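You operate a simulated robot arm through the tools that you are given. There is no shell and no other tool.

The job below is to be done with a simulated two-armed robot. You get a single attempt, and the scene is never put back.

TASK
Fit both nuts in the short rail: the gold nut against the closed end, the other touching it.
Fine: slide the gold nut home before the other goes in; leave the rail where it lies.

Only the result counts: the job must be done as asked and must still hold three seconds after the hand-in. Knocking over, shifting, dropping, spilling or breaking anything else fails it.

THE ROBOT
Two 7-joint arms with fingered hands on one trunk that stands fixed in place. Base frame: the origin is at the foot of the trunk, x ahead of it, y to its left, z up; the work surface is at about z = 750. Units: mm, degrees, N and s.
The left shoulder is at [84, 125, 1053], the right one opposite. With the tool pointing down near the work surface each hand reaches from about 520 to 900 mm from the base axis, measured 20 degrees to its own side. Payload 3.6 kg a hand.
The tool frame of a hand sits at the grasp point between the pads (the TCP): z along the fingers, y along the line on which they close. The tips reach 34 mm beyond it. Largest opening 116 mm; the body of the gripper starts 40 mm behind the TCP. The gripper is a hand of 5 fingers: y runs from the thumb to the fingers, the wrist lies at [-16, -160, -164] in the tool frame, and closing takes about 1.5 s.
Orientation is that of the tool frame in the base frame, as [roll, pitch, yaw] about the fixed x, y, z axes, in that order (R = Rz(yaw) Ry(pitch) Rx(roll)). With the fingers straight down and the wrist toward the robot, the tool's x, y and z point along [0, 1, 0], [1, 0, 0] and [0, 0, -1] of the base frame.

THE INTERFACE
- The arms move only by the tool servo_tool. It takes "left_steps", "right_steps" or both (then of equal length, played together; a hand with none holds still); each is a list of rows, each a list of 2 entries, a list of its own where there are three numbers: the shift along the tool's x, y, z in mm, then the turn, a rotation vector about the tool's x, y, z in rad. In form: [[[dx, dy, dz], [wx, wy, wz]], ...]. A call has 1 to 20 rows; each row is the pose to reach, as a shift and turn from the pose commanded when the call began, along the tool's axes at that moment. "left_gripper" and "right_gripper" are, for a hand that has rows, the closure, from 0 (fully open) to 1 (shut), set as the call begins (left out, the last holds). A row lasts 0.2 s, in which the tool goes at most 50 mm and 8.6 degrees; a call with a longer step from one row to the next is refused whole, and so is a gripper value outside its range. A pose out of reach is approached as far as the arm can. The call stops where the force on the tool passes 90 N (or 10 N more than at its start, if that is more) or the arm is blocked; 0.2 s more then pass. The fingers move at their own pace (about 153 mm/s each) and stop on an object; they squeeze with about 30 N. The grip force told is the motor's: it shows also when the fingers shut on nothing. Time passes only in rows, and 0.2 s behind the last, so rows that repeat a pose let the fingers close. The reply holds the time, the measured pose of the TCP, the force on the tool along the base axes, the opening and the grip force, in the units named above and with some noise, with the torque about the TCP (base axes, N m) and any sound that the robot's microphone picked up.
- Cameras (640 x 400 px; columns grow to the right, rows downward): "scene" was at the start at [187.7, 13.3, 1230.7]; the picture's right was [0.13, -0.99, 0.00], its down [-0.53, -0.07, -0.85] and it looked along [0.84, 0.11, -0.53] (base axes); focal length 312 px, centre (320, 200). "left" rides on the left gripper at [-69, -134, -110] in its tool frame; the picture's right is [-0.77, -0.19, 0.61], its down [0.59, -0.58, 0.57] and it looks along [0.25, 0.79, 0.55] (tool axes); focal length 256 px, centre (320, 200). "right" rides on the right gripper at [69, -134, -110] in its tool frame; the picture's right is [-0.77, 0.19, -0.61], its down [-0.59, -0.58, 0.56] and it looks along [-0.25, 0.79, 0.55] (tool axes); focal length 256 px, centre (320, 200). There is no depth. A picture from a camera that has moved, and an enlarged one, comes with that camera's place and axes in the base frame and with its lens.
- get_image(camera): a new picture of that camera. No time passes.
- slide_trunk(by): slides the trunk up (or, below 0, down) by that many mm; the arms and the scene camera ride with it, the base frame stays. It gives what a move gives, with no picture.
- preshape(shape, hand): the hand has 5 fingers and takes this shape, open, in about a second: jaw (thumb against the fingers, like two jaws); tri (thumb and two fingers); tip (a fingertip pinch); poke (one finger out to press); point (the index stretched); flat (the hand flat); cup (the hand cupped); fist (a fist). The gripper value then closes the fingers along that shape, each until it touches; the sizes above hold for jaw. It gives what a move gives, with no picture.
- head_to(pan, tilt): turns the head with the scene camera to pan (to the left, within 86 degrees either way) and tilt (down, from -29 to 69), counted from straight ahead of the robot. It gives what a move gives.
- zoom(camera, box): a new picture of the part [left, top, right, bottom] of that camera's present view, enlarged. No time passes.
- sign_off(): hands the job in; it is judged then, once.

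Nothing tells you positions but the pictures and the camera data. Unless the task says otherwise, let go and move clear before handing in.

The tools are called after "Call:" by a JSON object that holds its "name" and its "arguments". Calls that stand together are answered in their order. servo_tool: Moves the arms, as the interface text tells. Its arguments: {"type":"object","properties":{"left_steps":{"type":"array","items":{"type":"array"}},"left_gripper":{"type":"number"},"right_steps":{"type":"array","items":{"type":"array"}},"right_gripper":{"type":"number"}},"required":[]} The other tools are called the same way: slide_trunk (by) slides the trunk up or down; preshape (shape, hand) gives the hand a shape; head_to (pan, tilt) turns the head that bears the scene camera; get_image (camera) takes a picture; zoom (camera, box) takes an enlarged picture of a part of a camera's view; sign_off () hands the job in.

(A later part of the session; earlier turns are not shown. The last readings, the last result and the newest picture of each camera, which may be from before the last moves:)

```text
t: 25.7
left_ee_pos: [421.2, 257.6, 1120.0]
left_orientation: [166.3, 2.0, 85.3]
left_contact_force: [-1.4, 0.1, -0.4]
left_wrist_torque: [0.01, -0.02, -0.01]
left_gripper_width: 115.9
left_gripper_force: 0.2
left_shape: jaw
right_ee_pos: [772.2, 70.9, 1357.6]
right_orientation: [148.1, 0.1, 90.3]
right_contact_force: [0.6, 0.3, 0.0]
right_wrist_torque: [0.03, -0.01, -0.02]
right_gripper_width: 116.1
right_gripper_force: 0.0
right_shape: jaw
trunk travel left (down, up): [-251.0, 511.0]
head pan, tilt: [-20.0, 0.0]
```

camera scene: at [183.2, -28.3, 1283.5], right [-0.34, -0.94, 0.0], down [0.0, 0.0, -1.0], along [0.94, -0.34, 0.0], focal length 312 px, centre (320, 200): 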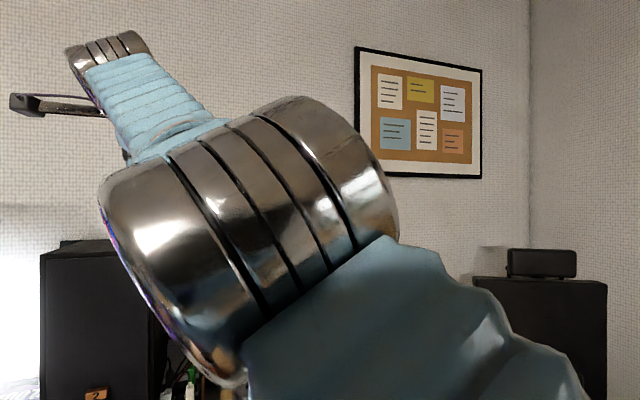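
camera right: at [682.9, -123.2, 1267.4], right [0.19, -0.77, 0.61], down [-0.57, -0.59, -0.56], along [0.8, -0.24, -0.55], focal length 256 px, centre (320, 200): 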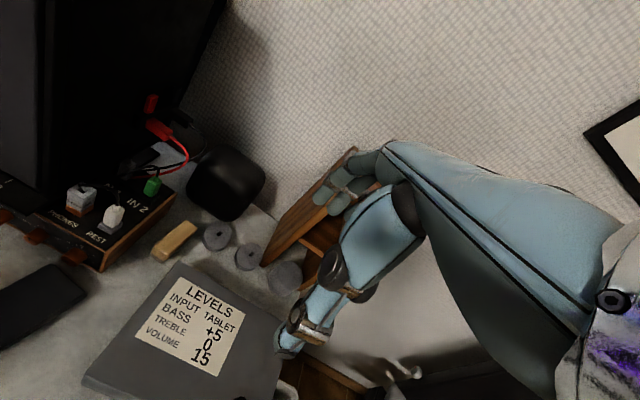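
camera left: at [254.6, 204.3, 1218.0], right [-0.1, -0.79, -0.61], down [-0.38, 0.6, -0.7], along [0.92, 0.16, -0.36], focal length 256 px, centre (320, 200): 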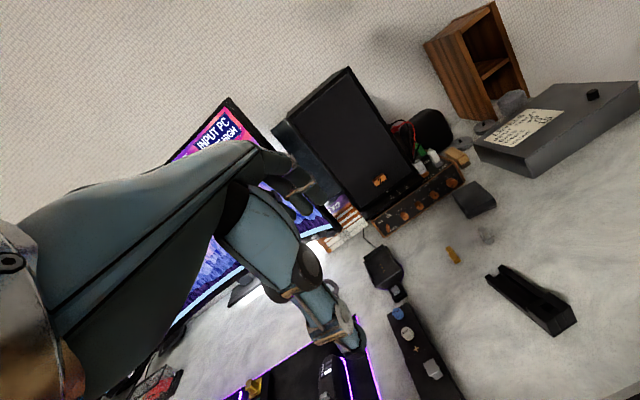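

The left arm obeys exactly. I'll swing the right hand away to the right side, at height, to keep it out of the way (and possibly free its elbow).

Call:
{"name": "servo_tool", "arguments": {"right_steps": [[[-40, -8, 4], [0, 0, 0]], [[-80, -16, 8], [0, 0, 0]], [[-120, -24, 12], [0, 0, 0]], [[-160, -32, 16], [0, 0, 0]], [[-200, -40, 20], [0, 0, 0]], [[-240, -48, 24], [0, 0, 0]], [[-280, -56, 28], [0, 0, 0]], [[-320, -64, 32], [0, 0, 0]], [[-360, -72, 36], [0, 0, 0]], [[-400, -80, 40], [0, 0, 0]]]}}

```text
t: 27.9
left_ee_pos: [421.4, 254.0, 1120.5]
left_orientation: [166.4, 1.8, 85.4]
left_contact_force: [-0.5, -0.2, -0.6]
left_wrist_torque: [0.02, -0.03, 0.0]
left_gripper_width: 115.9
left_gripper_force: 0.1
left_shape: jaw
right_ee_pos: [812.9, -372.7, 1330.3]
right_orientation: [145.4, 0.0, 90.4]
right_contact_force: [-0.1, -0.8, 0.7]
right_wrist_torque: [0.02, 0.01, 0.04]
right_gripper_width: 116.0
right_gripper_force: 0.0
right_shape: jaw
right hand out of reach, approached as far as the arm can: row 1, 2, 3, 4, 5, 6, 7, 8, 9, 10
trunk travel left (down, up): [-251.0, 511.0]
head pan, tilt: [-20.0, 0.0]
```

The left arm works well, and the right arm is parked clear at the right. The earlier trouble was plain arm length (wrist radius ~634 mm), so I'll keep the left hand well inside that. First I'll bring the left hand to straight-down orientation above the desk.

Call:
{"name": "servo_tool", "arguments": {"left_steps": [[[-2, 16, 31], [0.04, 0.006, -0.014]], [[-4, 33, 63], [0.08, 0.012, -0.028]], [[-6, 50, 95], [0.12, 0.018, -0.042]], [[-7, 66, 126], [0.16, 0.024, -0.056]], [[-9, 83, 158], [0.2, 0.03, -0.07]], [[-11, 99, 189], [0.237, 0.035, -0.082]]]}}

Call:
{"name": "head_to", "arguments": {"pan": 5, "tilt": 45}}

Call:
{"name": "get_image", "arguments": {"camera": "scene"}}

```text
t: 29.3
left_ee_pos: [563.2, 228.2, 960.3]
left_orientation: [-179.8, 0.5, 90.2]
left_contact_force: [0.6, -0.1, -0.5]
left_wrist_torque: [0.02, 0.01, 0.0]
left_gripper_width: 116.2
left_gripper_force: 0.1
left_shape: jaw
right_ee_pos: [814.9, -370.9, 1331.1]
right_orientation: [145.6, 0.0, 90.2]
right_contact_force: [-0.4, 0.3, 0.7]
right_wrist_torque: [-0.02, 0.0, 0.0]
right_gripper_width: 116.0
right_gripper_force: 0.1
right_shape: jaw
trunk travel left (down, up): [-251.0, 511.0]
head pan, tilt: [-20.0, 0.0]
```

```text
t: 30.4
left_ee_pos: [561.8, 227.2, 960.9]
left_orientation: [-179.9, 0.5, 90.3]
left_contact_force: [0.0, -0.6, 0.9]
left_wrist_torque: [0.01, 0.01, 0.0]
left_gripper_width: 116.3
left_gripper_force: 0.0
left_shape: jaw
right_ee_pos: [813.8, -370.3, 1331.5]
right_orientation: [145.5, 0.1, 90.3]
right_contact_force: [0.3, -0.1, 0.4]
right_wrist_torque: [-0.03, 0.01, 0.01]
right_gripper_width: 115.9
right_gripper_force: 0.1
right_shape: jaw
trunk travel left (down, up): [-251.0, 511.0]
head pan, tilt: [5.0, 45.0]
```

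```text
taken
camera scene: at [179.8, 8.9, 1212.6], right [0.09, -1.0, 0.0], down [-0.7, -0.06, -0.71], along [0.7, 0.06, -0.71], focal length 312 px, centre (320, 200)
```

scene: 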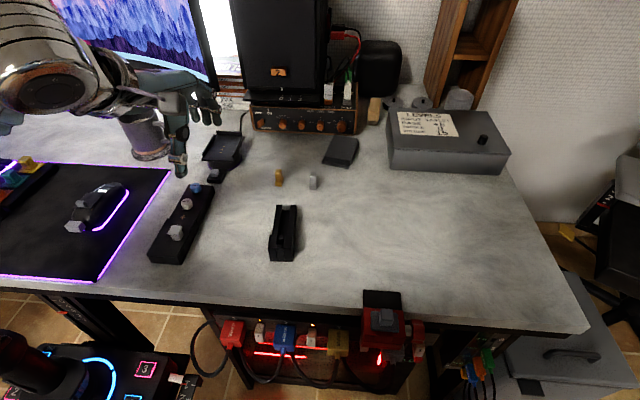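

The left hand is at (562, 227, 961), pointing straight down. Now I'll swing it over so its camera looks at the rail from the left/far side, staying high.

Call:
{"name": "servo_tool", "arguments": {"left_steps": [[[-12, 3, 6], [0, 0, 0.137]], [[-24, 5, 12], [0, 0, 0.274]], [[-36, 8, 17], [0, 0, 0.411]], [[-48, 11, 23], [0, 0, 0.548]], [[-60, 14, 29], [0, 0, 0.685]], [[-72, 16, 35], [0, 0, 0.822]], [[-84, 19, 40], [0, 0, 0.959]], [[-96, 22, 46], [0, 0, 1.096]], [[-108, 24, 52], [0, 0, 1.233]], [[-120, 27, 58], [0, 0, 1.37]], [[-132, 30, 64], [0, 0, 1.507]], [[-144, 33, 70], [0, 0, 1.644]], [[-156, 35, 75], [0, 0, 1.781]], [[-167, 38, 81], [0, 0, 1.92]]]}}

Call:
{"name": "get_image", "arguments": {"camera": "left"}}

```text
t: 33.4
left_ee_pos: [623.0, 100.9, 859.4]
left_orientation: [177.7, 8.0, -7.6]
left_contact_force: [-0.5, 1.7, -0.2]
left_wrist_torque: [-0.13, -0.06, 0.12]
left_gripper_width: 116.1
left_gripper_force: 0.1
left_shape: jaw
right_ee_pos: [826.6, -430.4, 1441.3]
right_orientation: [134.7, 5.0, 85.0]
right_contact_force: [2.0, 0.9, -8.6]
right_wrist_torque: [0.05, -0.37, 0.05]
right_gripper_width: 116.0
right_gripper_force: 0.0
right_shape: jaw
trunk travel left (down, up): [-251.0, 511.0]
head pan, tilt: [5.0, 45.0]
stopped in row 14 (left hand): the arm was blocked; the commanded pose is now the measured one
```

```text
taken
camera left: at [586.8, 244.6, 973.6], right [-0.82, 0.27, -0.51], down [0.57, 0.48, -0.66], along [0.06, -0.83, -0.55], focal length 256 px, centre (320, 200)
```

left: 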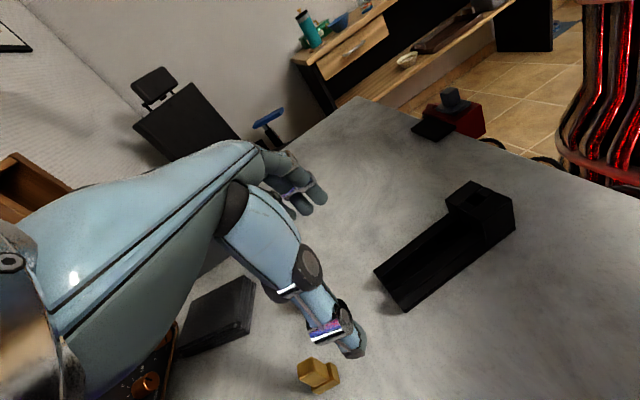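

The left arm reports blocked with the body swaying again, though nothing on the desk was touched. I'll let it settle with a head move and check.

Call:
{"name": "head_to", "arguments": {"pan": 5, "tilt": 50}}

Call:
{"name": "get_image", "arguments": {"camera": "scene"}}

```text
t: 34.0
left_ee_pos: [696.9, 132.2, 842.5]
left_orientation: [174.4, 9.7, -1.8]
left_contact_force: [0.7, -0.5, 1.1]
left_wrist_torque: [0.04, 0.04, 0.01]
left_gripper_width: 116.0
left_gripper_force: 0.1
left_shape: jaw
right_ee_pos: [895.9, -507.2, 1416.6]
right_orientation: [132.2, 9.7, 75.0]
right_contact_force: [1.4, -1.8, -1.0]
right_wrist_torque: [0.0, 0.0, 0.04]
right_gripper_width: 115.9
right_gripper_force: 0.0
right_shape: jaw
trunk travel left (down, up): [-251.0, 511.0]
head pan, tilt: [5.0, 50.0]
```

```text
taken
camera scene: at [345.8, 7.3, 1190.0], right [0.08, -1.0, -0.01], down [-0.85, -0.06, -0.53], along [0.52, 0.06, -0.85], focal length 312 px, centre (320, 200)
```

scene: 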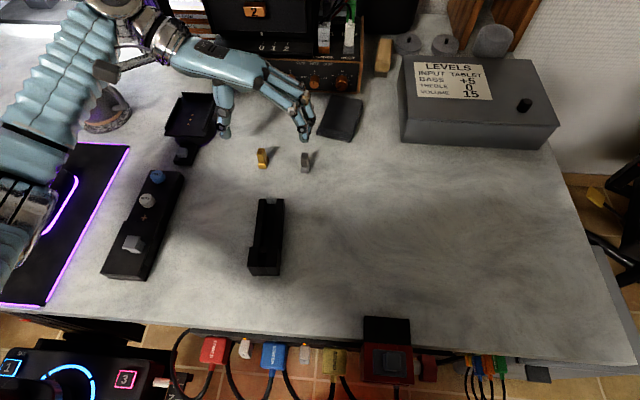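

The whole robot is leaning forward about 8 degrees, apparently overbalanced by both arms reaching out. I'll draw the left hand up and back right away, and lift the right arm back too.

Call:
{"name": "servo_tool", "arguments": {"left_steps": [[[-24, -11, -17], [0, 0, 0]], [[-47, -22, -35], [0, 0, 0]], [[-70, -33, -52], [0, 0, 0]], [[-94, -44, -70], [0, 0, 0]], [[-117, -55, -87], [0, 0, 0]], [[-141, -66, -105], [0, 0, 0]]], "right_steps": [[[-10, -4, -30], [0, 0, 0]], [[-20, -8, -60], [0, 0, 0]], [[-30, -12, -90], [0, 0, 0]], [[-40, -16, -120], [0, 0, 0]], [[-50, -20, -150], [0, 0, 0]], [[-60, -24, -180], [0, 0, 0]]]}}

```text
t: 34.4
left_ee_pos: [676.2, 190.7, 908.7]
left_orientation: [168.2, 9.9, 9.5]
left_contact_force: [-1.1, 0.3, 2.3]
left_wrist_torque: [0.07, -0.08, 0.08]
left_gripper_width: 116.3
left_gripper_force: 0.1
left_shape: jaw
right_ee_pos: [824.4, -603.1, 1422.5]
right_orientation: [135.5, 19.0, 66.4]
right_contact_force: [1.8, 3.2, 0.0]
right_wrist_torque: [-0.05, 0.07, -0.14]
right_gripper_width: 115.8
right_gripper_force: 0.0
right_shape: jaw
trunk travel left (down, up): [-251.0, 511.0]
head pan, tilt: [5.0, 50.0]
stopped in row 1 (left hand): the arm was blocked; the commanded pose is now the measured one
```

Call:
{"name": "head_to", "arguments": {"pan": 5, "tilt": 45}}

Call:
{"name": "get_image", "arguments": {"camera": "scene"}}

```text
t: 35.0
left_ee_pos: [582.6, 181.3, 921.3]
left_orientation: [171.6, 6.7, 6.8]
left_contact_force: [1.0, -1.1, -2.0]
left_wrist_torque: [0.01, 0.03, -0.06]
left_gripper_width: 116.0
left_gripper_force: 0.0
left_shape: jaw
right_ee_pos: [705.6, -553.0, 1497.8]
right_orientation: [128.2, 12.4, 70.6]
right_contact_force: [0.2, 1.9, -1.0]
right_wrist_torque: [-0.01, 0.01, -0.15]
right_gripper_width: 116.0
right_gripper_force: 0.1
right_shape: jaw
trunk travel left (down, up): [-251.0, 511.0]
head pan, tilt: [5.0, 45.0]
```

```text
taken
camera scene: at [237.7, 10.3, 1209.7], right [0.09, -1.0, 0.0], down [-0.74, -0.07, -0.67], along [0.67, 0.06, -0.74], focal length 312 px, centre (320, 200)
```

scene: 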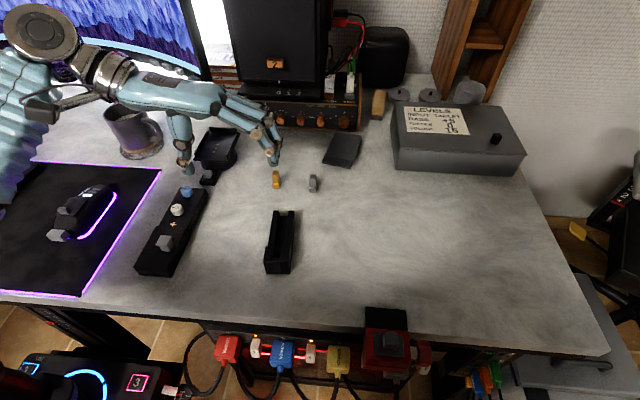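

It's swinging back upright. I'll let it settle once more.

Call:
{"name": "head_to", "arguments": {"pan": 5, "tilt": 48}}

Call:
{"name": "head_to", "arguments": {"pan": 5, "tilt": 45}}

Call:
{"name": "get_image", "arguments": {"camera": "scene"}}

```text
t: 35.7
left_ee_pos: [573.7, 137.8, 922.8]
left_orientation: [173.7, 1.5, -1.9]
left_contact_force: [0.7, -1.2, 1.2]
left_wrist_torque: [0.04, 0.04, 0.01]
left_gripper_width: 115.9
left_gripper_force: 0.1
left_shape: jaw
right_ee_pos: [719.6, -496.0, 1476.4]
right_orientation: [130.7, 7.9, 77.3]
right_contact_force: [-0.5, 0.8, -0.4]
right_wrist_torque: [-0.02, -0.03, -0.03]
right_gripper_width: 115.8
right_gripper_force: 0.1
right_shape: jaw
trunk travel left (down, up): [-251.0, 511.0]
head pan, tilt: [5.0, 48.0]
```

```text
t: 36.3
left_ee_pos: [617.4, 177.5, 900.9]
left_orientation: [172.0, 9.5, 6.8]
left_contact_force: [0.5, 1.4, -0.1]
left_wrist_torque: [-0.06, 0.01, 0.02]
left_gripper_width: 115.9
left_gripper_force: 0.0
left_shape: jaw
right_ee_pos: [766.4, -558.0, 1473.0]
right_orientation: [130.7, 13.1, 71.0]
right_contact_force: [0.2, -1.5, -0.2]
right_wrist_torque: [0.01, -0.05, 0.05]
right_gripper_width: 116.2
right_gripper_force: 0.0
right_shape: jaw
trunk travel left (down, up): [-251.0, 511.0]
head pan, tilt: [5.0, 45.0]
```

```text
taken
camera scene: at [290.2, 7.9, 1204.8], right [0.09, -1.0, -0.01], down [-0.77, -0.06, -0.64], along [0.64, 0.06, -0.77], focal length 312 px, centre (320, 200)
```

scene: 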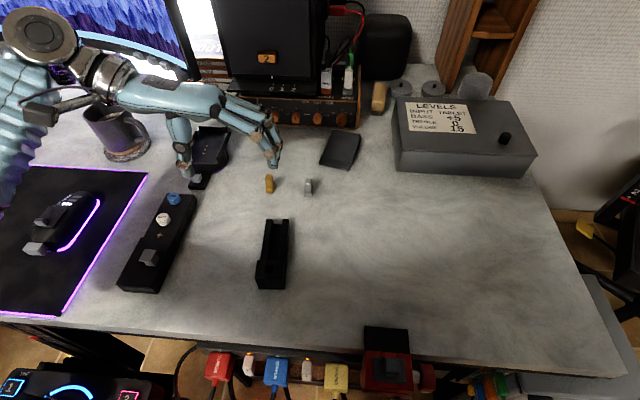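

Still rocking with decaying swings; the hands stay clear above everything. I'll wait more.

Call:
{"name": "head_to", "arguments": {"pan": -50, "tilt": 20}}

Call:
{"name": "head_to", "arguments": {"pan": 5, "tilt": 45}}

Call:
{"name": "get_image", "arguments": {"camera": "scene"}}

```text
t: 37.5
left_ee_pos: [666.4, 184.9, 909.2]
left_orientation: [169.0, 9.5, 8.7]
left_contact_force: [0.6, 0.4, 0.0]
left_wrist_torque: [0.01, 0.02, 0.01]
left_gripper_width: 115.8
left_gripper_force: 0.1
left_shape: jaw
right_ee_pos: [803.5, -609.8, 1431.0]
right_orientation: [134.0, 17.3, 65.8]
right_contact_force: [0.6, 0.5, -0.3]
right_wrist_torque: [-0.02, 0.01, -0.01]
right_gripper_width: 116.1
right_gripper_force: 0.1
right_shape: jaw
trunk travel left (down, up): [-251.0, 511.0]
head pan, tilt: [-50.0, 20.0]
```

```text
t: 38.8
left_ee_pos: [660.0, 187.1, 909.2]
left_orientation: [169.9, 9.2, 8.7]
left_contact_force: [0.3, 0.2, -0.6]
left_wrist_torque: [0.02, 0.0, 0.01]
left_gripper_width: 116.0
left_gripper_force: 0.0
left_shape: jaw
right_ee_pos: [794.7, -607.7, 1435.0]
right_orientation: [133.5, 16.4, 66.4]
right_contact_force: [-0.3, 0.0, -0.3]
right_wrist_torque: [0.02, 0.01, 0.0]
right_gripper_width: 116.2
right_gripper_force: 0.1
right_shape: jaw
trunk travel left (down, up): [-251.0, 511.0]
head pan, tilt: [5.0, 45.0]
```

```text
taken
camera scene: at [333.2, 7.2, 1199.3], right [0.09, -1.0, -0.01], down [-0.79, -0.06, -0.61], along [0.61, 0.06, -0.79], focal length 312 px, centre (320, 200)
```

scene: 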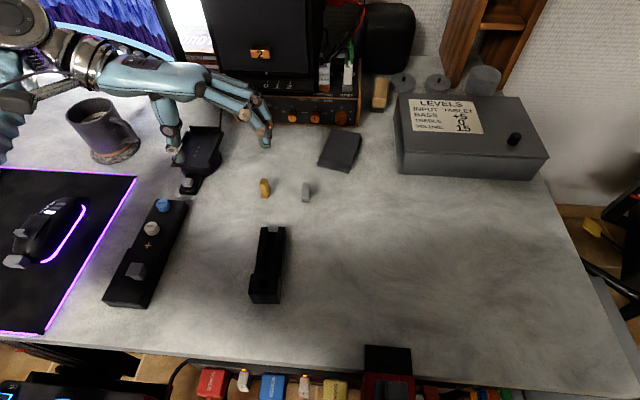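

The robot has settled leaning about 7 degrees forward, likely overbalanced by the outstretched right arm. I want to swing that arm to the right and back; first I'll check that side is free.

Call:
{"name": "head_to", "arguments": {"pan": -80, "tilt": 10}}

Call:
{"name": "get_image", "arguments": {"camera": "scene"}}

Call:
{"name": "head_to", "arguments": {"pan": 40, "tilt": 45}}

Call:
{"name": "get_image", "arguments": {"camera": "scene"}}

```text
t: 40.4
left_ee_pos: [663.7, 185.4, 909.5]
left_orientation: [169.3, 9.4, 8.6]
left_contact_force: [1.5, 0.2, -0.3]
left_wrist_torque: [-0.01, 0.03, -0.03]
left_gripper_width: 115.9
left_gripper_force: 0.1
left_shape: jaw
right_ee_pos: [800.2, -608.2, 1432.3]
right_orientation: [133.9, 16.9, 66.2]
right_contact_force: [-0.5, 0.9, -0.2]
right_wrist_torque: [0.0, -0.01, 0.0]
right_gripper_width: 116.0
right_gripper_force: 0.1
right_shape: jaw
trunk travel left (down, up): [-251.0, 511.0]
head pan, tilt: [-80.0, 10.0]
```

```text
taken
camera scene: at [282.0, -91.4, 1261.4], right [-0.98, -0.17, 0.13], down [-0.16, 0.17, -0.97], along [0.15, -0.97, -0.2], focal length 312 px, centre (320, 200)
```

scene: 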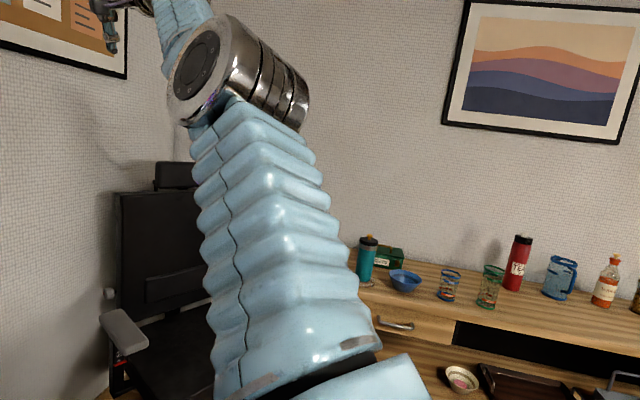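

```text
t: 42.4
left_ee_pos: [666.0, 184.6, 909.1]
left_orientation: [169.3, 9.3, 8.7]
left_contact_force: [-0.2, 0.6, 0.7]
left_wrist_torque: [0.02, 0.02, -0.01]
left_gripper_width: 115.9
left_gripper_force: 0.0
left_shape: jaw
right_ee_pos: [801.4, -610.0, 1432.1]
right_orientation: [133.9, 16.9, 66.2]
right_contact_force: [-0.1, 0.7, -0.3]
right_wrist_torque: [-0.01, -0.01, 0.02]
right_gripper_width: 115.9
right_gripper_force: 0.0
right_shape: jaw
trunk travel left (down, up): [-251.0, 511.0]
head pan, tilt: [40.0, 45.0]
```

```text
taken
camera scene: at [320.2, 52.4, 1200.9], right [0.64, -0.77, -0.09], down [-0.63, -0.45, -0.63], along [0.44, 0.45, -0.77], focal length 312 px, centre (320, 200)
```

scene: 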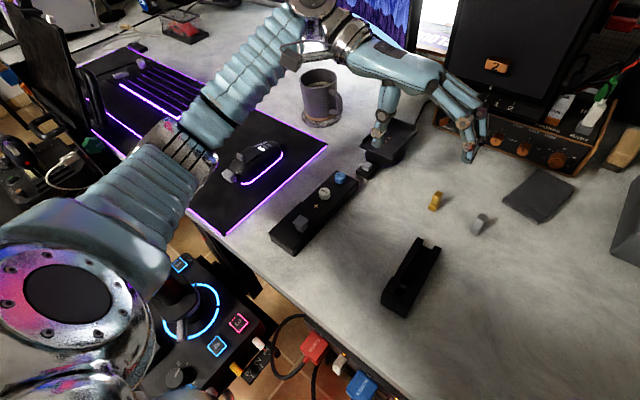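

The right arm is only slightly bent and high; the left arm hangs free over the desk. I'll draw the left hand slowly up and back toward the robot so it can come upright.

Call:
{"name": "servo_tool", "arguments": {"left_steps": [[[-14, -8, -8], [0, 0, 0]], [[-28, -16, -16], [0, 0, 0]], [[-42, -24, -25], [0, 0, 0]], [[-56, -32, -34], [0, 0, 0]], [[-71, -40, -42], [0, 0, 0]], [[-86, -49, -51], [0, 0, 0]], [[-101, -57, -59], [0, 0, 0]], [[-116, -65, -68], [0, 0, 0]], [[-131, -73, -76], [0, 0, 0]], [[-146, -82, -85], [0, 0, 0]]]}}

Call:
{"name": "get_image", "arguments": {"camera": "scene"}}

```text
t: 42.7
left_ee_pos: [633.2, 213.1, 965.5]
left_orientation: [165.6, 11.7, 15.7]
left_contact_force: [0.9, -0.7, -0.2]
left_wrist_torque: [0.04, 0.01, -0.09]
left_gripper_width: 115.8
left_gripper_force: 0.0
left_shape: jaw
right_ee_pos: [712.6, -707.3, 1404.9]
right_orientation: [140.0, 26.2, 58.7]
right_contact_force: [0.8, 0.5, -0.1]
right_wrist_torque: [-0.07, 0.05, -0.03]
right_gripper_width: 115.9
right_gripper_force: 0.0
right_shape: jaw
trunk travel left (down, up): [-251.0, 511.0]
head pan, tilt: [40.0, 45.0]
stopped in row 1 (left hand): the arm was blocked; the commanded pose is now the measured one
```

```text
taken
camera scene: at [326.5, 54.1, 1200.4], right [0.64, -0.76, -0.09], down [-0.63, -0.46, -0.63], along [0.44, 0.46, -0.77], focal length 312 px, centre (320, 200)
```

scene: 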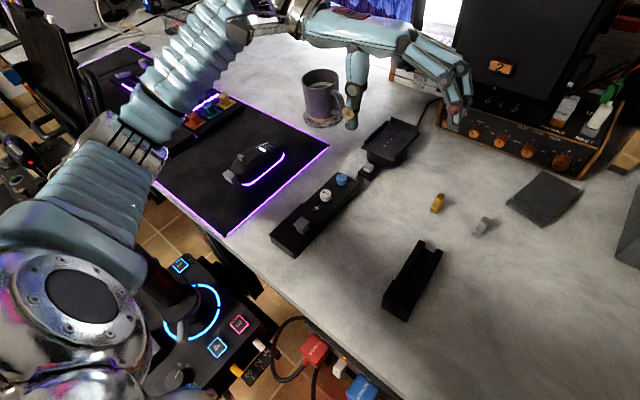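

The arms shifted more than commanded again. I'll let it settle and read the lean before the next step.

Call:
{"name": "head_to", "arguments": {"pan": 5, "tilt": 45}}

Call:
{"name": "head_to", "arguments": {"pan": -20, "tilt": 45}}

Call:
{"name": "head_to", "arguments": {"pan": 5, "tilt": 45}}

Call:
{"name": "get_image", "arguments": {"camera": "scene"}}

```text
t: 43.7
left_ee_pos: [509.3, 187.2, 983.7]
left_orientation: [168.4, 0.2, 7.7]
left_contact_force: [1.0, 1.1, 1.7]
left_wrist_torque: [-0.01, -0.04, -0.01]
left_gripper_width: 116.0
left_gripper_force: 0.1
left_shape: jaw
right_ee_pos: [572.2, -608.8, 1527.7]
right_orientation: [125.3, 12.6, 64.5]
right_contact_force: [-2.3, -0.8, 1.0]
right_wrist_torque: [0.02, 0.0, 0.02]
right_gripper_width: 115.9
right_gripper_force: 0.1
right_shape: jaw
trunk travel left (down, up): [-251.0, 511.0]
head pan, tilt: [5.0, 45.0]
```

```text
t: 44.6
left_ee_pos: [578.4, 213.5, 969.3]
left_orientation: [167.3, 7.7, 14.1]
left_contact_force: [0.5, 0.2, -0.9]
left_wrist_torque: [0.02, 0.04, -0.01]
left_gripper_width: 116.1
left_gripper_force: 0.0
left_shape: jaw
right_ee_pos: [664.5, -655.8, 1473.6]
right_orientation: [131.5, 19.5, 61.0]
right_contact_force: [-0.7, -0.5, 0.6]
right_wrist_torque: [0.0, -0.02, 0.02]
right_gripper_width: 116.1
right_gripper_force: 0.2
right_shape: jaw
trunk travel left (down, up): [-251.0, 511.0]
head pan, tilt: [-20.0, 45.0]
```

```text
t: 45.5
left_ee_pos: [506.2, 186.3, 983.2]
left_orientation: [168.5, 0.1, 7.6]
left_contact_force: [-1.0, 1.1, -0.7]
left_wrist_torque: [-0.09, -0.02, -0.06]
left_gripper_width: 115.8
left_gripper_force: 0.0
left_shape: jaw
right_ee_pos: [565.9, -613.0, 1531.4]
right_orientation: [125.0, 12.6, 64.3]
right_contact_force: [-0.9, 1.6, -0.7]
right_wrist_torque: [-0.01, -0.15, -0.05]
right_gripper_width: 115.8
right_gripper_force: 0.1
right_shape: jaw
trunk travel left (down, up): [-251.0, 511.0]
head pan, tilt: [5.0, 45.0]
```

```text
taken
camera scene: at [172.1, 7.9, 1213.7], right [0.08, -1.0, 0.0], down [-0.7, -0.06, -0.71], along [0.71, 0.06, -0.7], focal length 312 px, centre (320, 200)
```

scene: 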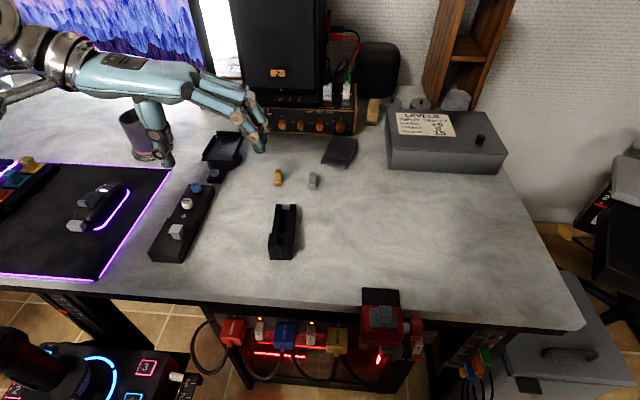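

The robot is upright again and the objects on the desk look unmoved. I'll wait a little more to be sure it's still.

Call:
{"name": "head_to", "arguments": {"pan": 30, "tilt": 45}}

Call:
{"name": "head_to", "arguments": {"pan": 5, "tilt": 45}}

Call:
{"name": "get_image", "arguments": {"camera": "scene"}}

```text
t: 46.4
left_ee_pos: [544.5, 194.8, 969.0]
left_orientation: [168.5, 3.8, 9.6]
left_contact_force: [1.3, 0.3, -0.7]
left_wrist_torque: [-0.06, 0.0, -0.02]
left_gripper_width: 116.1
left_gripper_force: 0.1
left_shape: jaw
right_ee_pos: [623.6, -627.8, 1512.1]
right_orientation: [127.1, 14.9, 63.3]
right_contact_force: [-0.2, -0.9, -1.2]
right_wrist_torque: [-0.01, -0.01, 0.02]
right_gripper_width: 115.8
right_gripper_force: 0.0
right_shape: jaw
trunk travel left (down, up): [-251.0, 511.0]
head pan, tilt: [30.0, 45.0]
```

```text
t: 47.3
left_ee_pos: [545.9, 188.6, 969.5]
left_orientation: [168.4, 2.5, 8.2]
left_contact_force: [-0.6, 0.1, 0.5]
left_wrist_torque: [-0.01, -0.04, 0.04]
left_gripper_width: 116.1
left_gripper_force: 0.0
left_shape: jaw
right_ee_pos: [627.2, -607.1, 1503.0]
right_orientation: [127.5, 14.2, 64.6]
right_contact_force: [-0.2, -0.4, 0.0]
right_wrist_torque: [0.0, -0.03, 0.01]
right_gripper_width: 115.9
right_gripper_force: 0.0
right_shape: jaw
trunk travel left (down, up): [-251.0, 511.0]
head pan, tilt: [5.0, 45.0]
```

```text
taken
camera scene: at [200.6, 8.6, 1211.6], right [0.09, -1.0, 0.0], down [-0.72, -0.06, -0.69], along [0.69, 0.06, -0.72], focal length 312 px, centre (320, 200)
```

scene: 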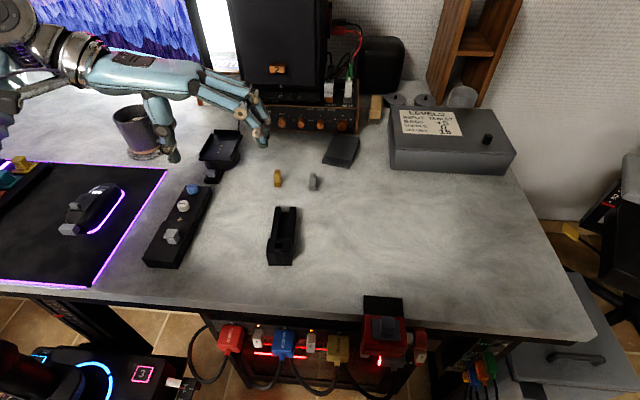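

Upright within about 1 degree now. I'll undo the 1 mm trunk shift, which also seems to re-sync the arms, then check it's still.

Call:
{"name": "slide_trunk", "arguments": {"by": -1}}

Call:
{"name": "head_to", "arguments": {"pan": -15, "tilt": 45}}

Call:
{"name": "head_to", "arguments": {"pan": 5, "tilt": 45}}

Call:
{"name": "get_image", "arguments": {"camera": "scene"}}

```text
t: 47.8
left_ee_pos: [530.1, 189.5, 972.4]
left_orientation: [168.5, 1.8, 8.2]
left_contact_force: [0.1, 0.1, -0.8]
left_wrist_torque: [-0.01, 0.01, -0.06]
left_gripper_width: 116.2
left_gripper_force: 0.1
left_shape: jaw
right_ee_pos: [606.4, -615.2, 1514.6]
right_orientation: [126.6, 13.6, 64.6]
right_contact_force: [0.5, -0.3, 0.0]
right_wrist_torque: [0.0, -0.01, 0.0]
right_gripper_width: 115.9
right_gripper_force: 0.1
right_shape: jaw
trunk travel left (down, up): [-250.0, 512.0]
head pan, tilt: [5.0, 45.0]
```

```text
t: 48.6
left_ee_pos: [537.6, 189.1, 970.7]
left_orientation: [168.3, 2.2, 8.2]
left_contact_force: [-0.5, -0.2, 0.4]
left_wrist_torque: [0.03, -0.01, 0.01]
left_gripper_width: 115.9
left_gripper_force: 0.1
left_shape: jaw
right_ee_pos: [614.7, -609.8, 1507.1]
right_orientation: [127.1, 13.9, 64.4]
right_contact_force: [-0.7, -0.3, -0.7]
right_wrist_torque: [0.04, -0.04, 0.01]
right_gripper_width: 116.0
right_gripper_force: 0.0
right_shape: jaw
trunk travel left (down, up): [-250.0, 512.0]
head pan, tilt: [-15.0, 45.0]
```

```text
t: 49.4
left_ee_pos: [535.6, 189.5, 971.2]
left_orientation: [168.3, 2.0, 8.2]
left_contact_force: [-0.3, 0.2, 0.1]
left_wrist_torque: [-0.02, -0.02, -0.02]
left_gripper_width: 115.9
left_gripper_force: 0.0
left_shape: jaw
right_ee_pos: [609.6, -609.3, 1506.4]
right_orientation: [126.9, 13.8, 64.3]
right_contact_force: [0.6, 0.1, 0.7]
right_wrist_torque: [-0.01, 0.03, 0.0]
right_gripper_width: 115.6
right_gripper_force: 0.0
right_shape: jaw
trunk travel left (down, up): [-250.0, 512.0]
head pan, tilt: [5.0, 45.0]
```

```text
taken
camera scene: at [183.9, 8.1, 1211.3], right [0.09, -1.0, 0.0], down [-0.71, -0.06, -0.7], along [0.7, 0.06, -0.71], focal length 312 px, centre (320, 200)
```

scene: 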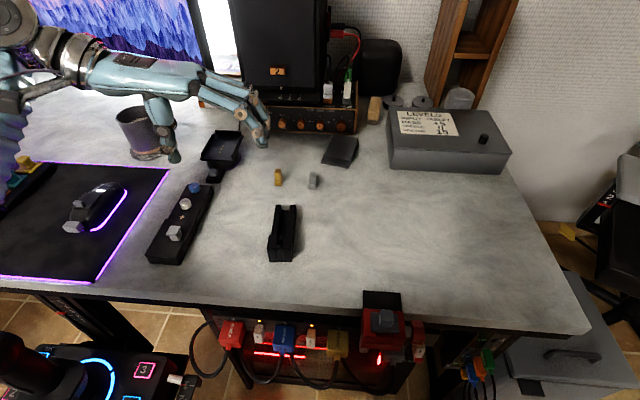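

Settled and upright, with the objects unmoved. Now a slow swing of the right arm to the right and back to bring its weight in.

Call:
{"name": "servo_tool", "arguments": {"right_steps": [[[-17, -18, -3], [0.0105, -0.034, 0.0257]], [[-34, -35, -6], [0.021, -0.068, 0.051]], [[-51, -53, -8], [0.0315, -0.102, 0.077]], [[-68, -70, -11], [0.042, -0.136, 0.103]]]}}

```text
t: 50.4
left_ee_pos: [533.1, 189.4, 971.7]
left_orientation: [168.4, 1.9, 8.2]
left_contact_force: [0.1, -0.3, 0.8]
left_wrist_torque: [0.01, 0.04, 0.01]
left_gripper_width: 116.1
left_gripper_force: 0.1
left_shape: jaw
right_ee_pos: [543.7, -681.9, 1501.5]
right_orientation: [126.8, 13.8, 54.1]
right_contact_force: [-1.0, 0.7, -0.1]
right_wrist_torque: [0.02, 0.01, 0.03]
right_gripper_width: 115.9
right_gripper_force: 0.0
right_shape: jaw
right hand out of reach, approached as far as the arm can: row 1, 2, 3, 4
trunk travel left (down, up): [-250.0, 512.0]
head pan, tilt: [5.0, 45.0]
```

That worked smoothly. Continuing to swing the right arm back to the side.

Call:
{"name": "servo_tool", "arguments": {"right_steps": [[[-27, -24, 1], [0.0134, -0.0435, 0.0326]], [[-54, -48, 2], [0.0268, -0.087, 0.0652]], [[-81, -72, 3], [0.0402, -0.1305, 0.0978]], [[-107, -96, 4], [0.0536, -0.174, 0.1304]], [[-134, -120, 5], [0.067, -0.2175, 0.163]], [[-161, -144, 6], [0.0804, -0.261, 0.1956]], [[-188, -168, 7], [0.0938, -0.3045, 0.2282]], [[-214, -192, 8], [0.1072, -0.348, 0.2608]]]}}

Call:
{"name": "get_image", "arguments": {"camera": "scene"}}

```text
t: 52.2
left_ee_pos: [532.7, 189.3, 970.9]
left_orientation: [168.4, 1.9, 8.4]
left_contact_force: [-0.5, -0.3, -0.7]
left_wrist_torque: [0.01, -0.02, -0.04]
left_gripper_width: 115.9
left_gripper_force: 0.1
left_shape: jaw
right_ee_pos: [332.2, -860.3, 1444.9]
right_orientation: [125.9, 12.2, 30.3]
right_contact_force: [-1.9, 0.1, -1.6]
right_wrist_torque: [-0.07, -0.06, 0.07]
right_gripper_width: 115.8
right_gripper_force: 0.1
right_shape: jaw
right hand out of reach, approached as far as the arm can: row 1, 2, 3, 4, 5, 6, 7, 8
trunk travel left (down, up): [-250.0, 512.0]
head pan, tilt: [5.0, 45.0]
```

```text
taken
camera scene: at [179.7, 8.5, 1211.6], right [0.09, -1.0, 0.0], down [-0.7, -0.06, -0.71], along [0.7, 0.06, -0.71], focal length 312 px, centre (320, 200)
```

scene: 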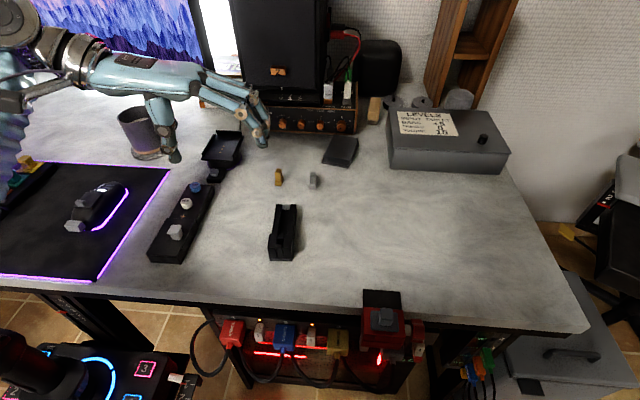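

The robot is upright and steady with the right arm out to the side. Now let me study the left hand's fingers in the jaw shape.

Call:
{"name": "zoom", "arguments": {"camera": "scene", "box": [60, 20, 300, 170]}}

Call:
{"name": "get_image", "arguments": {"camera": "left"}}

```text
2.67 times, centred on (180, 95) of scene
camera zoom: at [179.7, 8.5, 1211.6], right [0.09, -1.0, 0.0], down [-0.7, -0.06, -0.71], along [0.7, 0.06, -0.71], focal length 831 px, centre (693, 480)
```

zoom: 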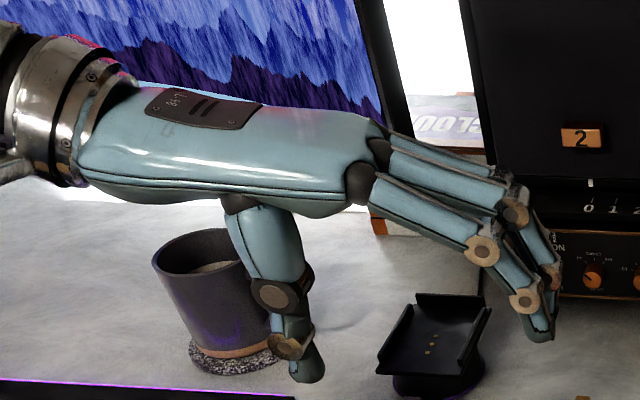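

```text
taken
camera left: at [445.5, 331.8, 1055.1], right [-0.79, -0.05, -0.61], down [0.5, 0.53, -0.69], along [0.36, -0.85, -0.39], focal length 256 px, centre (320, 200)
```

left: 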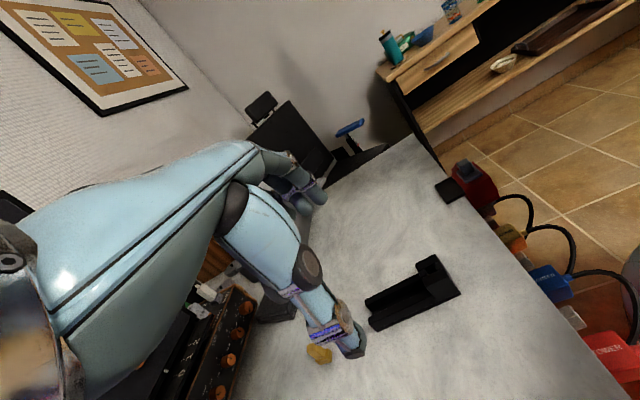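

The hand has a thumb under the palm and fingers curling down at the end. Let me see the "tip" pinch shape, closing it partly in free air.

Call:
{"name": "preshape", "arguments": {"shape": "tip", "hand": "left"}}

Call:
{"name": "zoom", "arguments": {"camera": "scene", "box": [60, 20, 300, 170]}}

Call:
{"name": "zoom", "arguments": {"camera": "left", "box": [180, 120, 420, 380]}}

```text
t: 53.1
left_ee_pos: [533.9, 189.5, 971.5]
left_orientation: [168.4, 2.0, 8.1]
left_contact_force: [-0.8, -0.4, -0.2]
left_wrist_torque: [-0.01, -0.02, -0.03]
left_gripper_width: 115.9
left_gripper_force: 0.1
left_shape: tip
right_ee_pos: [332.4, -859.0, 1445.9]
right_orientation: [125.8, 11.8, 30.4]
right_contact_force: [0.1, 0.0, 0.1]
right_wrist_torque: [-0.01, -0.01, 0.01]
right_gripper_width: 116.0
right_gripper_force: 0.1
right_shape: jaw
trunk travel left (down, up): [-250.0, 512.0]
head pan, tilt: [5.0, 45.0]
```

```text
2.67 times, centred on (180, 95) of scene
camera zoom: at [179.9, 8.1, 1211.5], right [0.09, -1.0, 0.0], down [-0.7, -0.06, -0.71], along [0.7, 0.06, -0.71], focal length 831 px, centre (693, 480)
```

zoom: 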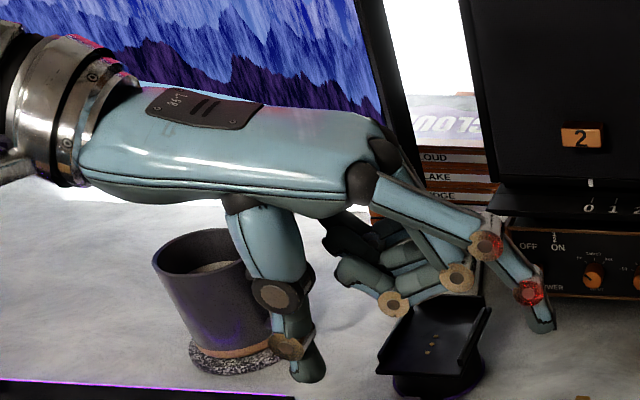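

```text
1.54 times, centred on (300, 250) of left
camera zoom: at [445.8, 331.2, 1055.2], right [-0.79, -0.05, -0.61], down [0.5, 0.53, -0.69], along [0.36, -0.85, -0.39], focal length 394 px, centre (351, 123)
```

zoom: 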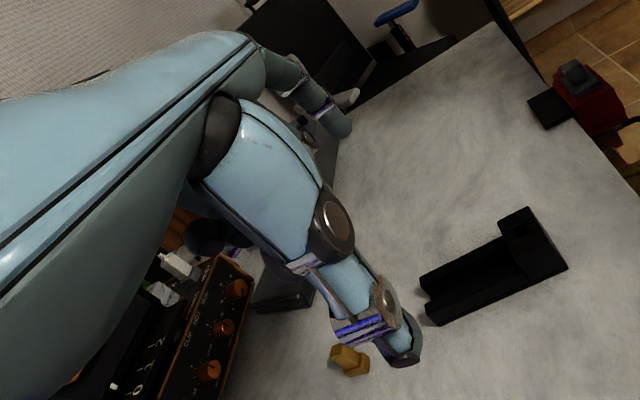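

In "tip" the index and thumb oppose each other and the other fingers curl into the palm — useful for a narrow grip. I'll close it in the air to see where the pinch point lies.

Call:
{"name": "servo_tool", "arguments": {"left_steps": [[[0, 0, 0], [0, 0, 0]], [[0, 0, 0], [0, 0, 0]], [[0, 0, 0], [0, 0, 0]], [[0, 0, 0], [0, 0, 0]], [[0, 0, 0], [0, 0, 0]], [[0, 0, 0], [0, 0, 0]], [[0, 0, 0], [0, 0, 0]]], "left_gripper": 1.0}}

Call:
{"name": "zoom", "arguments": {"camera": "scene", "box": [60, 20, 300, 170]}}

Call:
{"name": "zoom", "arguments": {"camera": "left", "box": [180, 120, 420, 380]}}

```text
t: 54.7
left_ee_pos: [533.3, 189.9, 972.4]
left_orientation: [168.4, 2.0, 8.2]
left_contact_force: [-0.2, 0.0, -1.0]
left_wrist_torque: [0.01, 0.04, 0.03]
left_gripper_width: 0.0
left_gripper_force: 0.1
left_shape: tip
right_ee_pos: [329.9, -861.4, 1443.3]
right_orientation: [126.5, 13.8, 29.3]
right_contact_force: [-0.4, -0.1, 0.8]
right_wrist_torque: [0.0, 0.04, -0.01]
right_gripper_width: 115.7
right_gripper_force: 0.0
right_shape: jaw
trunk travel left (down, up): [-250.0, 512.0]
head pan, tilt: [5.0, 45.0]
```

```text
2.67 times, centred on (180, 95) of scene
camera zoom: at [179.9, 8.1, 1211.5], right [0.09, -1.0, 0.0], down [-0.7, -0.06, -0.71], along [0.7, 0.06, -0.71], focal length 831 px, centre (693, 480)
```

zoom: 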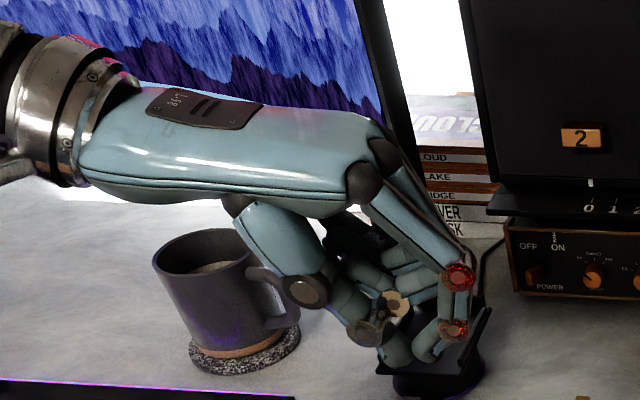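

```text
1.54 times, centred on (300, 250) of left
camera zoom: at [445.8, 331.2, 1055.2], right [-0.79, -0.05, -0.61], down [0.5, 0.53, -0.69], along [0.36, -0.85, -0.39], focal length 394 px, centre (351, 123)
```

zoom: 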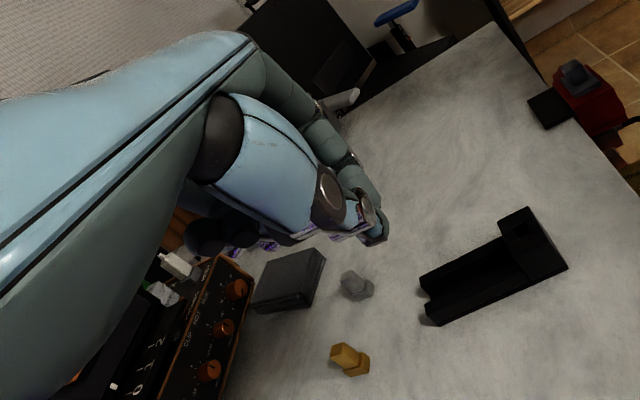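

The pinch closes right at the tool axis, so "tip" suits the narrow stems. Now I'll zoom in closely on the two nuts and the rail from the present head pose to measure them.

Call:
{"name": "zoom", "arguments": {"camera": "scene", "box": [262, 160, 326, 200]}}

Call:
{"name": "zoom", "arguments": {"camera": "scene", "box": [260, 200, 308, 230]}}

Call:
{"name": "zoom", "arguments": {"camera": "scene", "box": [260, 235, 308, 265]}}

Call:
{"name": "zoom", "arguments": {"camera": "left", "box": [350, 240, 470, 340]}}

```text
10.00 times, centred on (294, 180) of scene
camera zoom: at [179.9, 8.1, 1211.5], right [0.09, -1.0, 0.0], down [-0.7, -0.06, -0.71], along [0.7, 0.06, -0.71], focal length 3115 px, centre (580, 400)
```

zoom: 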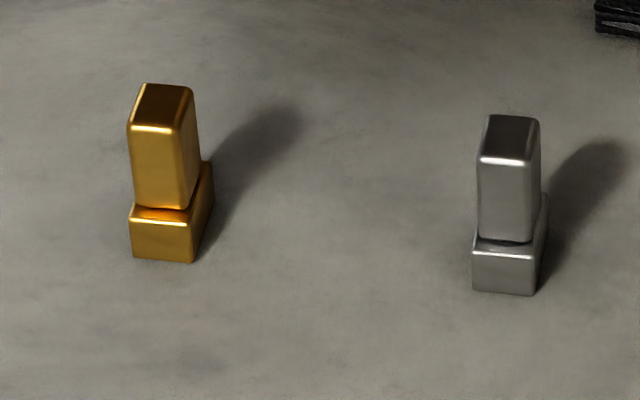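

```text
13.33 times, centred on (284, 215) of scene
camera zoom: at [179.9, 8.1, 1211.5], right [0.09, -1.0, 0.0], down [-0.7, -0.06, -0.71], along [0.7, 0.06, -0.71], focal length 4154 px, centre (800, 0)
```

zoom: 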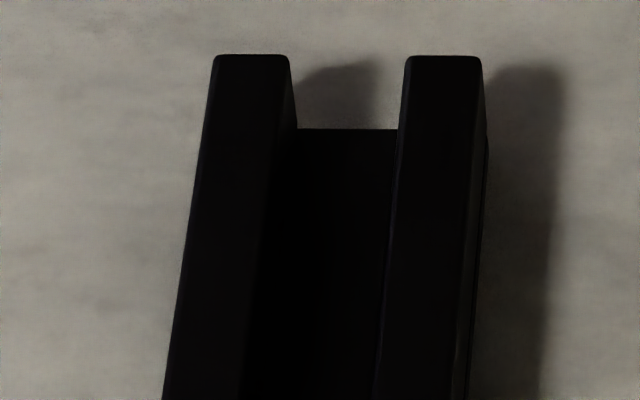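

```text
13.33 times, centred on (284, 250) of scene
camera zoom: at [179.9, 8.1, 1211.5], right [0.09, -1.0, 0.0], down [-0.7, -0.06, -0.71], along [0.7, 0.06, -0.71], focal length 4154 px, centre (800, -467)
```

zoom: 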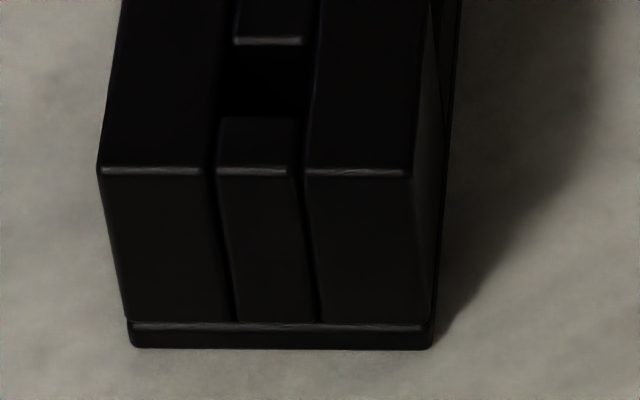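

```text
4.00 times, centred on (410, 290) of left
camera zoom: at [445.8, 331.2, 1055.2], right [-0.79, -0.05, -0.61], down [0.5, 0.53, -0.69], along [0.36, -0.85, -0.39], focal length 1024 px, centre (-40, -160)
```

zoom: 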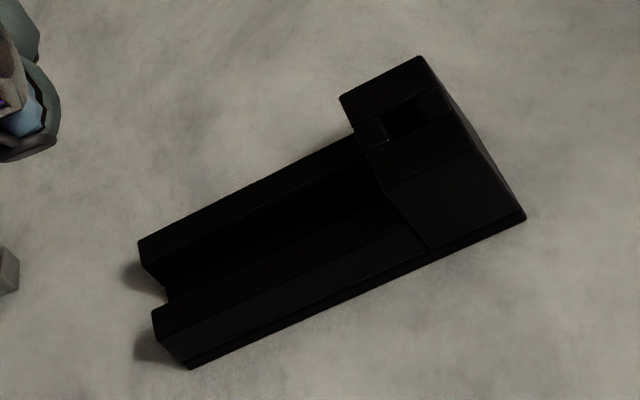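

I measure: gold nut centre ≈ (685, 143), grey nut ≈ (681, 68), both nearly aligned with x; rail centreline from (482, 102) to (600, 112) (yaw ≈ 5°), floor ≈ z 755, wall tops ≈ 771, block's inner face ≈ x 511. I'll move the left hand slowly half way toward the gold nut with the pinch partly open, and check for lean.

Call:
{"name": "servo_tool", "arguments": {"left_steps": [[[12, 4, 7], [0.017, 0.003, 0.003]], [[25, 9, 13], [0.034, 0.006, 0.006]], [[37, 13, 20], [0.05, 0.009, 0.01]], [[50, 18, 26], [0.067, 0.012, 0.013]], [[62, 22, 33], [0.084, 0.015, 0.016]], [[75, 27, 40], [0.101, 0.018, 0.019]]], "left_gripper": 0.62}}

Call:
{"name": "get_image", "arguments": {"camera": "scene"}}

```text
t: 56.1
left_ee_pos: [612.0, 163.8, 934.7]
left_orientation: [174.3, 0.9, 7.3]
left_contact_force: [-0.7, -1.0, -0.5]
left_wrist_torque: [-0.01, 0.0, -0.01]
left_gripper_width: 45.0
left_gripper_force: 0.2
left_shape: tip
right_ee_pos: [330.4, -863.6, 1442.3]
right_orientation: [126.6, 13.8, 29.4]
right_contact_force: [0.6, -0.4, -0.2]
right_wrist_torque: [-0.01, -0.01, 0.0]
right_gripper_width: 116.1
right_gripper_force: 0.1
right_shape: jaw
trunk travel left (down, up): [-250.0, 512.0]
head pan, tilt: [5.0, 45.0]
```

```text
taken
camera scene: at [180.3, 7.4, 1211.5], right [0.09, -1.0, 0.0], down [-0.7, -0.06, -0.71], along [0.7, 0.06, -0.71], focal length 312 px, centre (320, 200)
```

scene: 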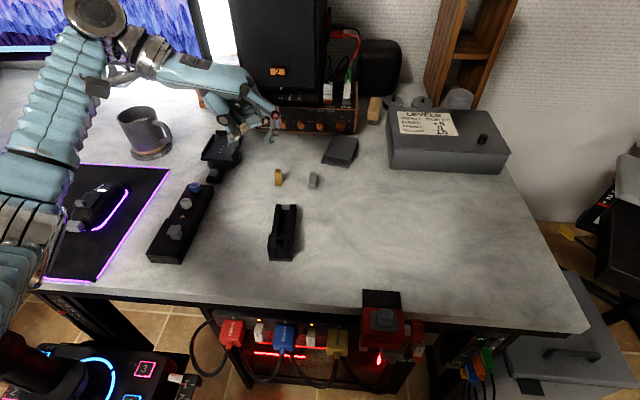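

Motion is accurate and there's no lean. Continuing to a hover above the gold nut.

Call:
{"name": "servo_tool", "arguments": {"left_steps": [[[12, 2, 6], [0.017, 0.003, 0.003]], [[25, 5, 12], [0.034, 0.006, 0.006]], [[37, 7, 18], [0.05, 0.009, 0.01]], [[50, 9, 24], [0.067, 0.012, 0.013]], [[62, 11, 30], [0.084, 0.015, 0.016]], [[74, 13, 36], [0.1, 0.016, 0.022]]]}}

Call:
{"name": "get_image", "arguments": {"camera": "scene"}}

Call:
{"name": "get_image", "arguments": {"camera": "left"}}

```text
t: 57.5
left_ee_pos: [686.5, 159.0, 901.2]
left_orientation: [179.9, -0.2, 6.0]
left_contact_force: [0.6, 0.1, -0.3]
left_wrist_torque: [-0.02, -0.04, 0.02]
left_gripper_width: 45.1
left_gripper_force: 0.1
left_shape: tip
right_ee_pos: [329.4, -863.5, 1441.6]
right_orientation: [126.5, 13.7, 29.4]
right_contact_force: [-0.2, -0.8, -0.8]
right_wrist_torque: [0.03, 0.02, 0.0]
right_gripper_width: 116.1
right_gripper_force: 0.1
right_shape: jaw
trunk travel left (down, up): [-250.0, 512.0]
head pan, tilt: [5.0, 45.0]
```

```text
taken
camera scene: at [180.2, 7.2, 1211.5], right [0.09, -1.0, 0.0], down [-0.7, -0.06, -0.71], along [0.7, 0.06, -0.71], focal length 312 px, centre (320, 200)
```

scene: 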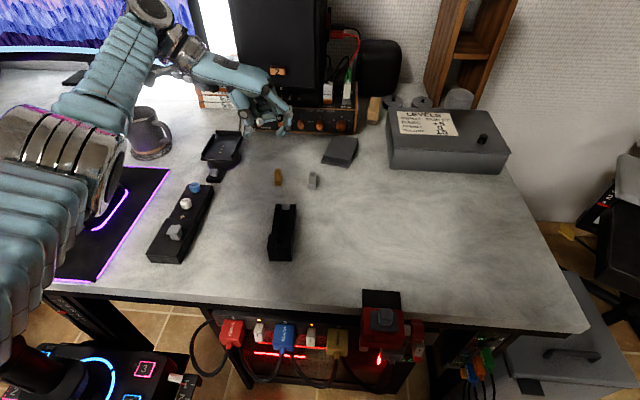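

```text
taken
camera left: at [602.1, 284.4, 1010.8], right [-0.78, 0.1, -0.61], down [0.53, 0.64, -0.56], along [0.33, -0.76, -0.55], focal length 256 px, centre (320, 200)
```

left: 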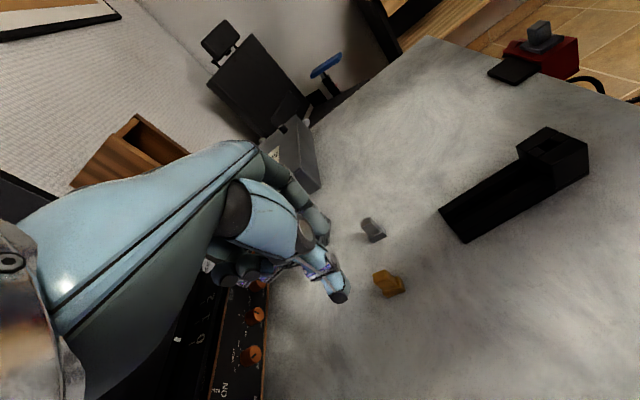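

Hovering at (686, 159, 901), steady. Let me zoom to see fingertips relative to the gold nut.

Call:
{"name": "zoom", "arguments": {"camera": "left", "box": [280, 180, 440, 320]}}

Call:
{"name": "zoom", "arguments": {"camera": "scene", "box": [210, 60, 330, 200]}}

```text
2.86 times, centred on (360, 250) of left
camera zoom: at [602.1, 284.4, 1010.8], right [-0.78, 0.1, -0.61], down [0.53, 0.64, -0.56], along [0.33, -0.76, -0.55], focal length 731 px, centre (206, 57)
```

zoom: 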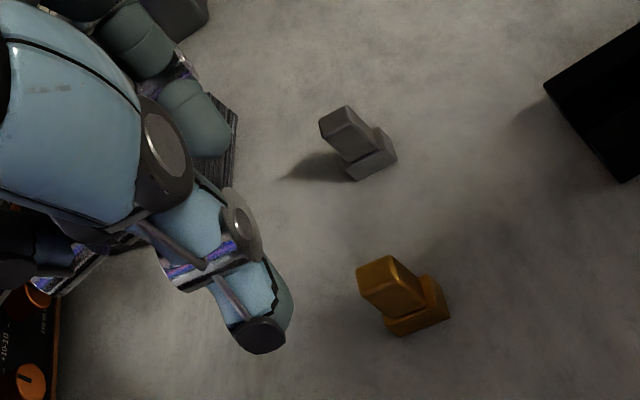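

```text
2.86 times, centred on (270, 130) of scene
camera zoom: at [180.2, 7.2, 1211.5], right [0.09, -1.0, 0.0], down [-0.7, -0.06, -0.71], along [0.7, 0.06, -0.71], focal length 890 px, centre (463, 400)
```

zoom: 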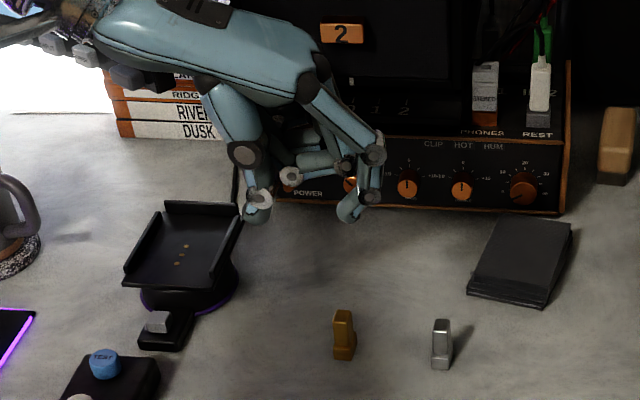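

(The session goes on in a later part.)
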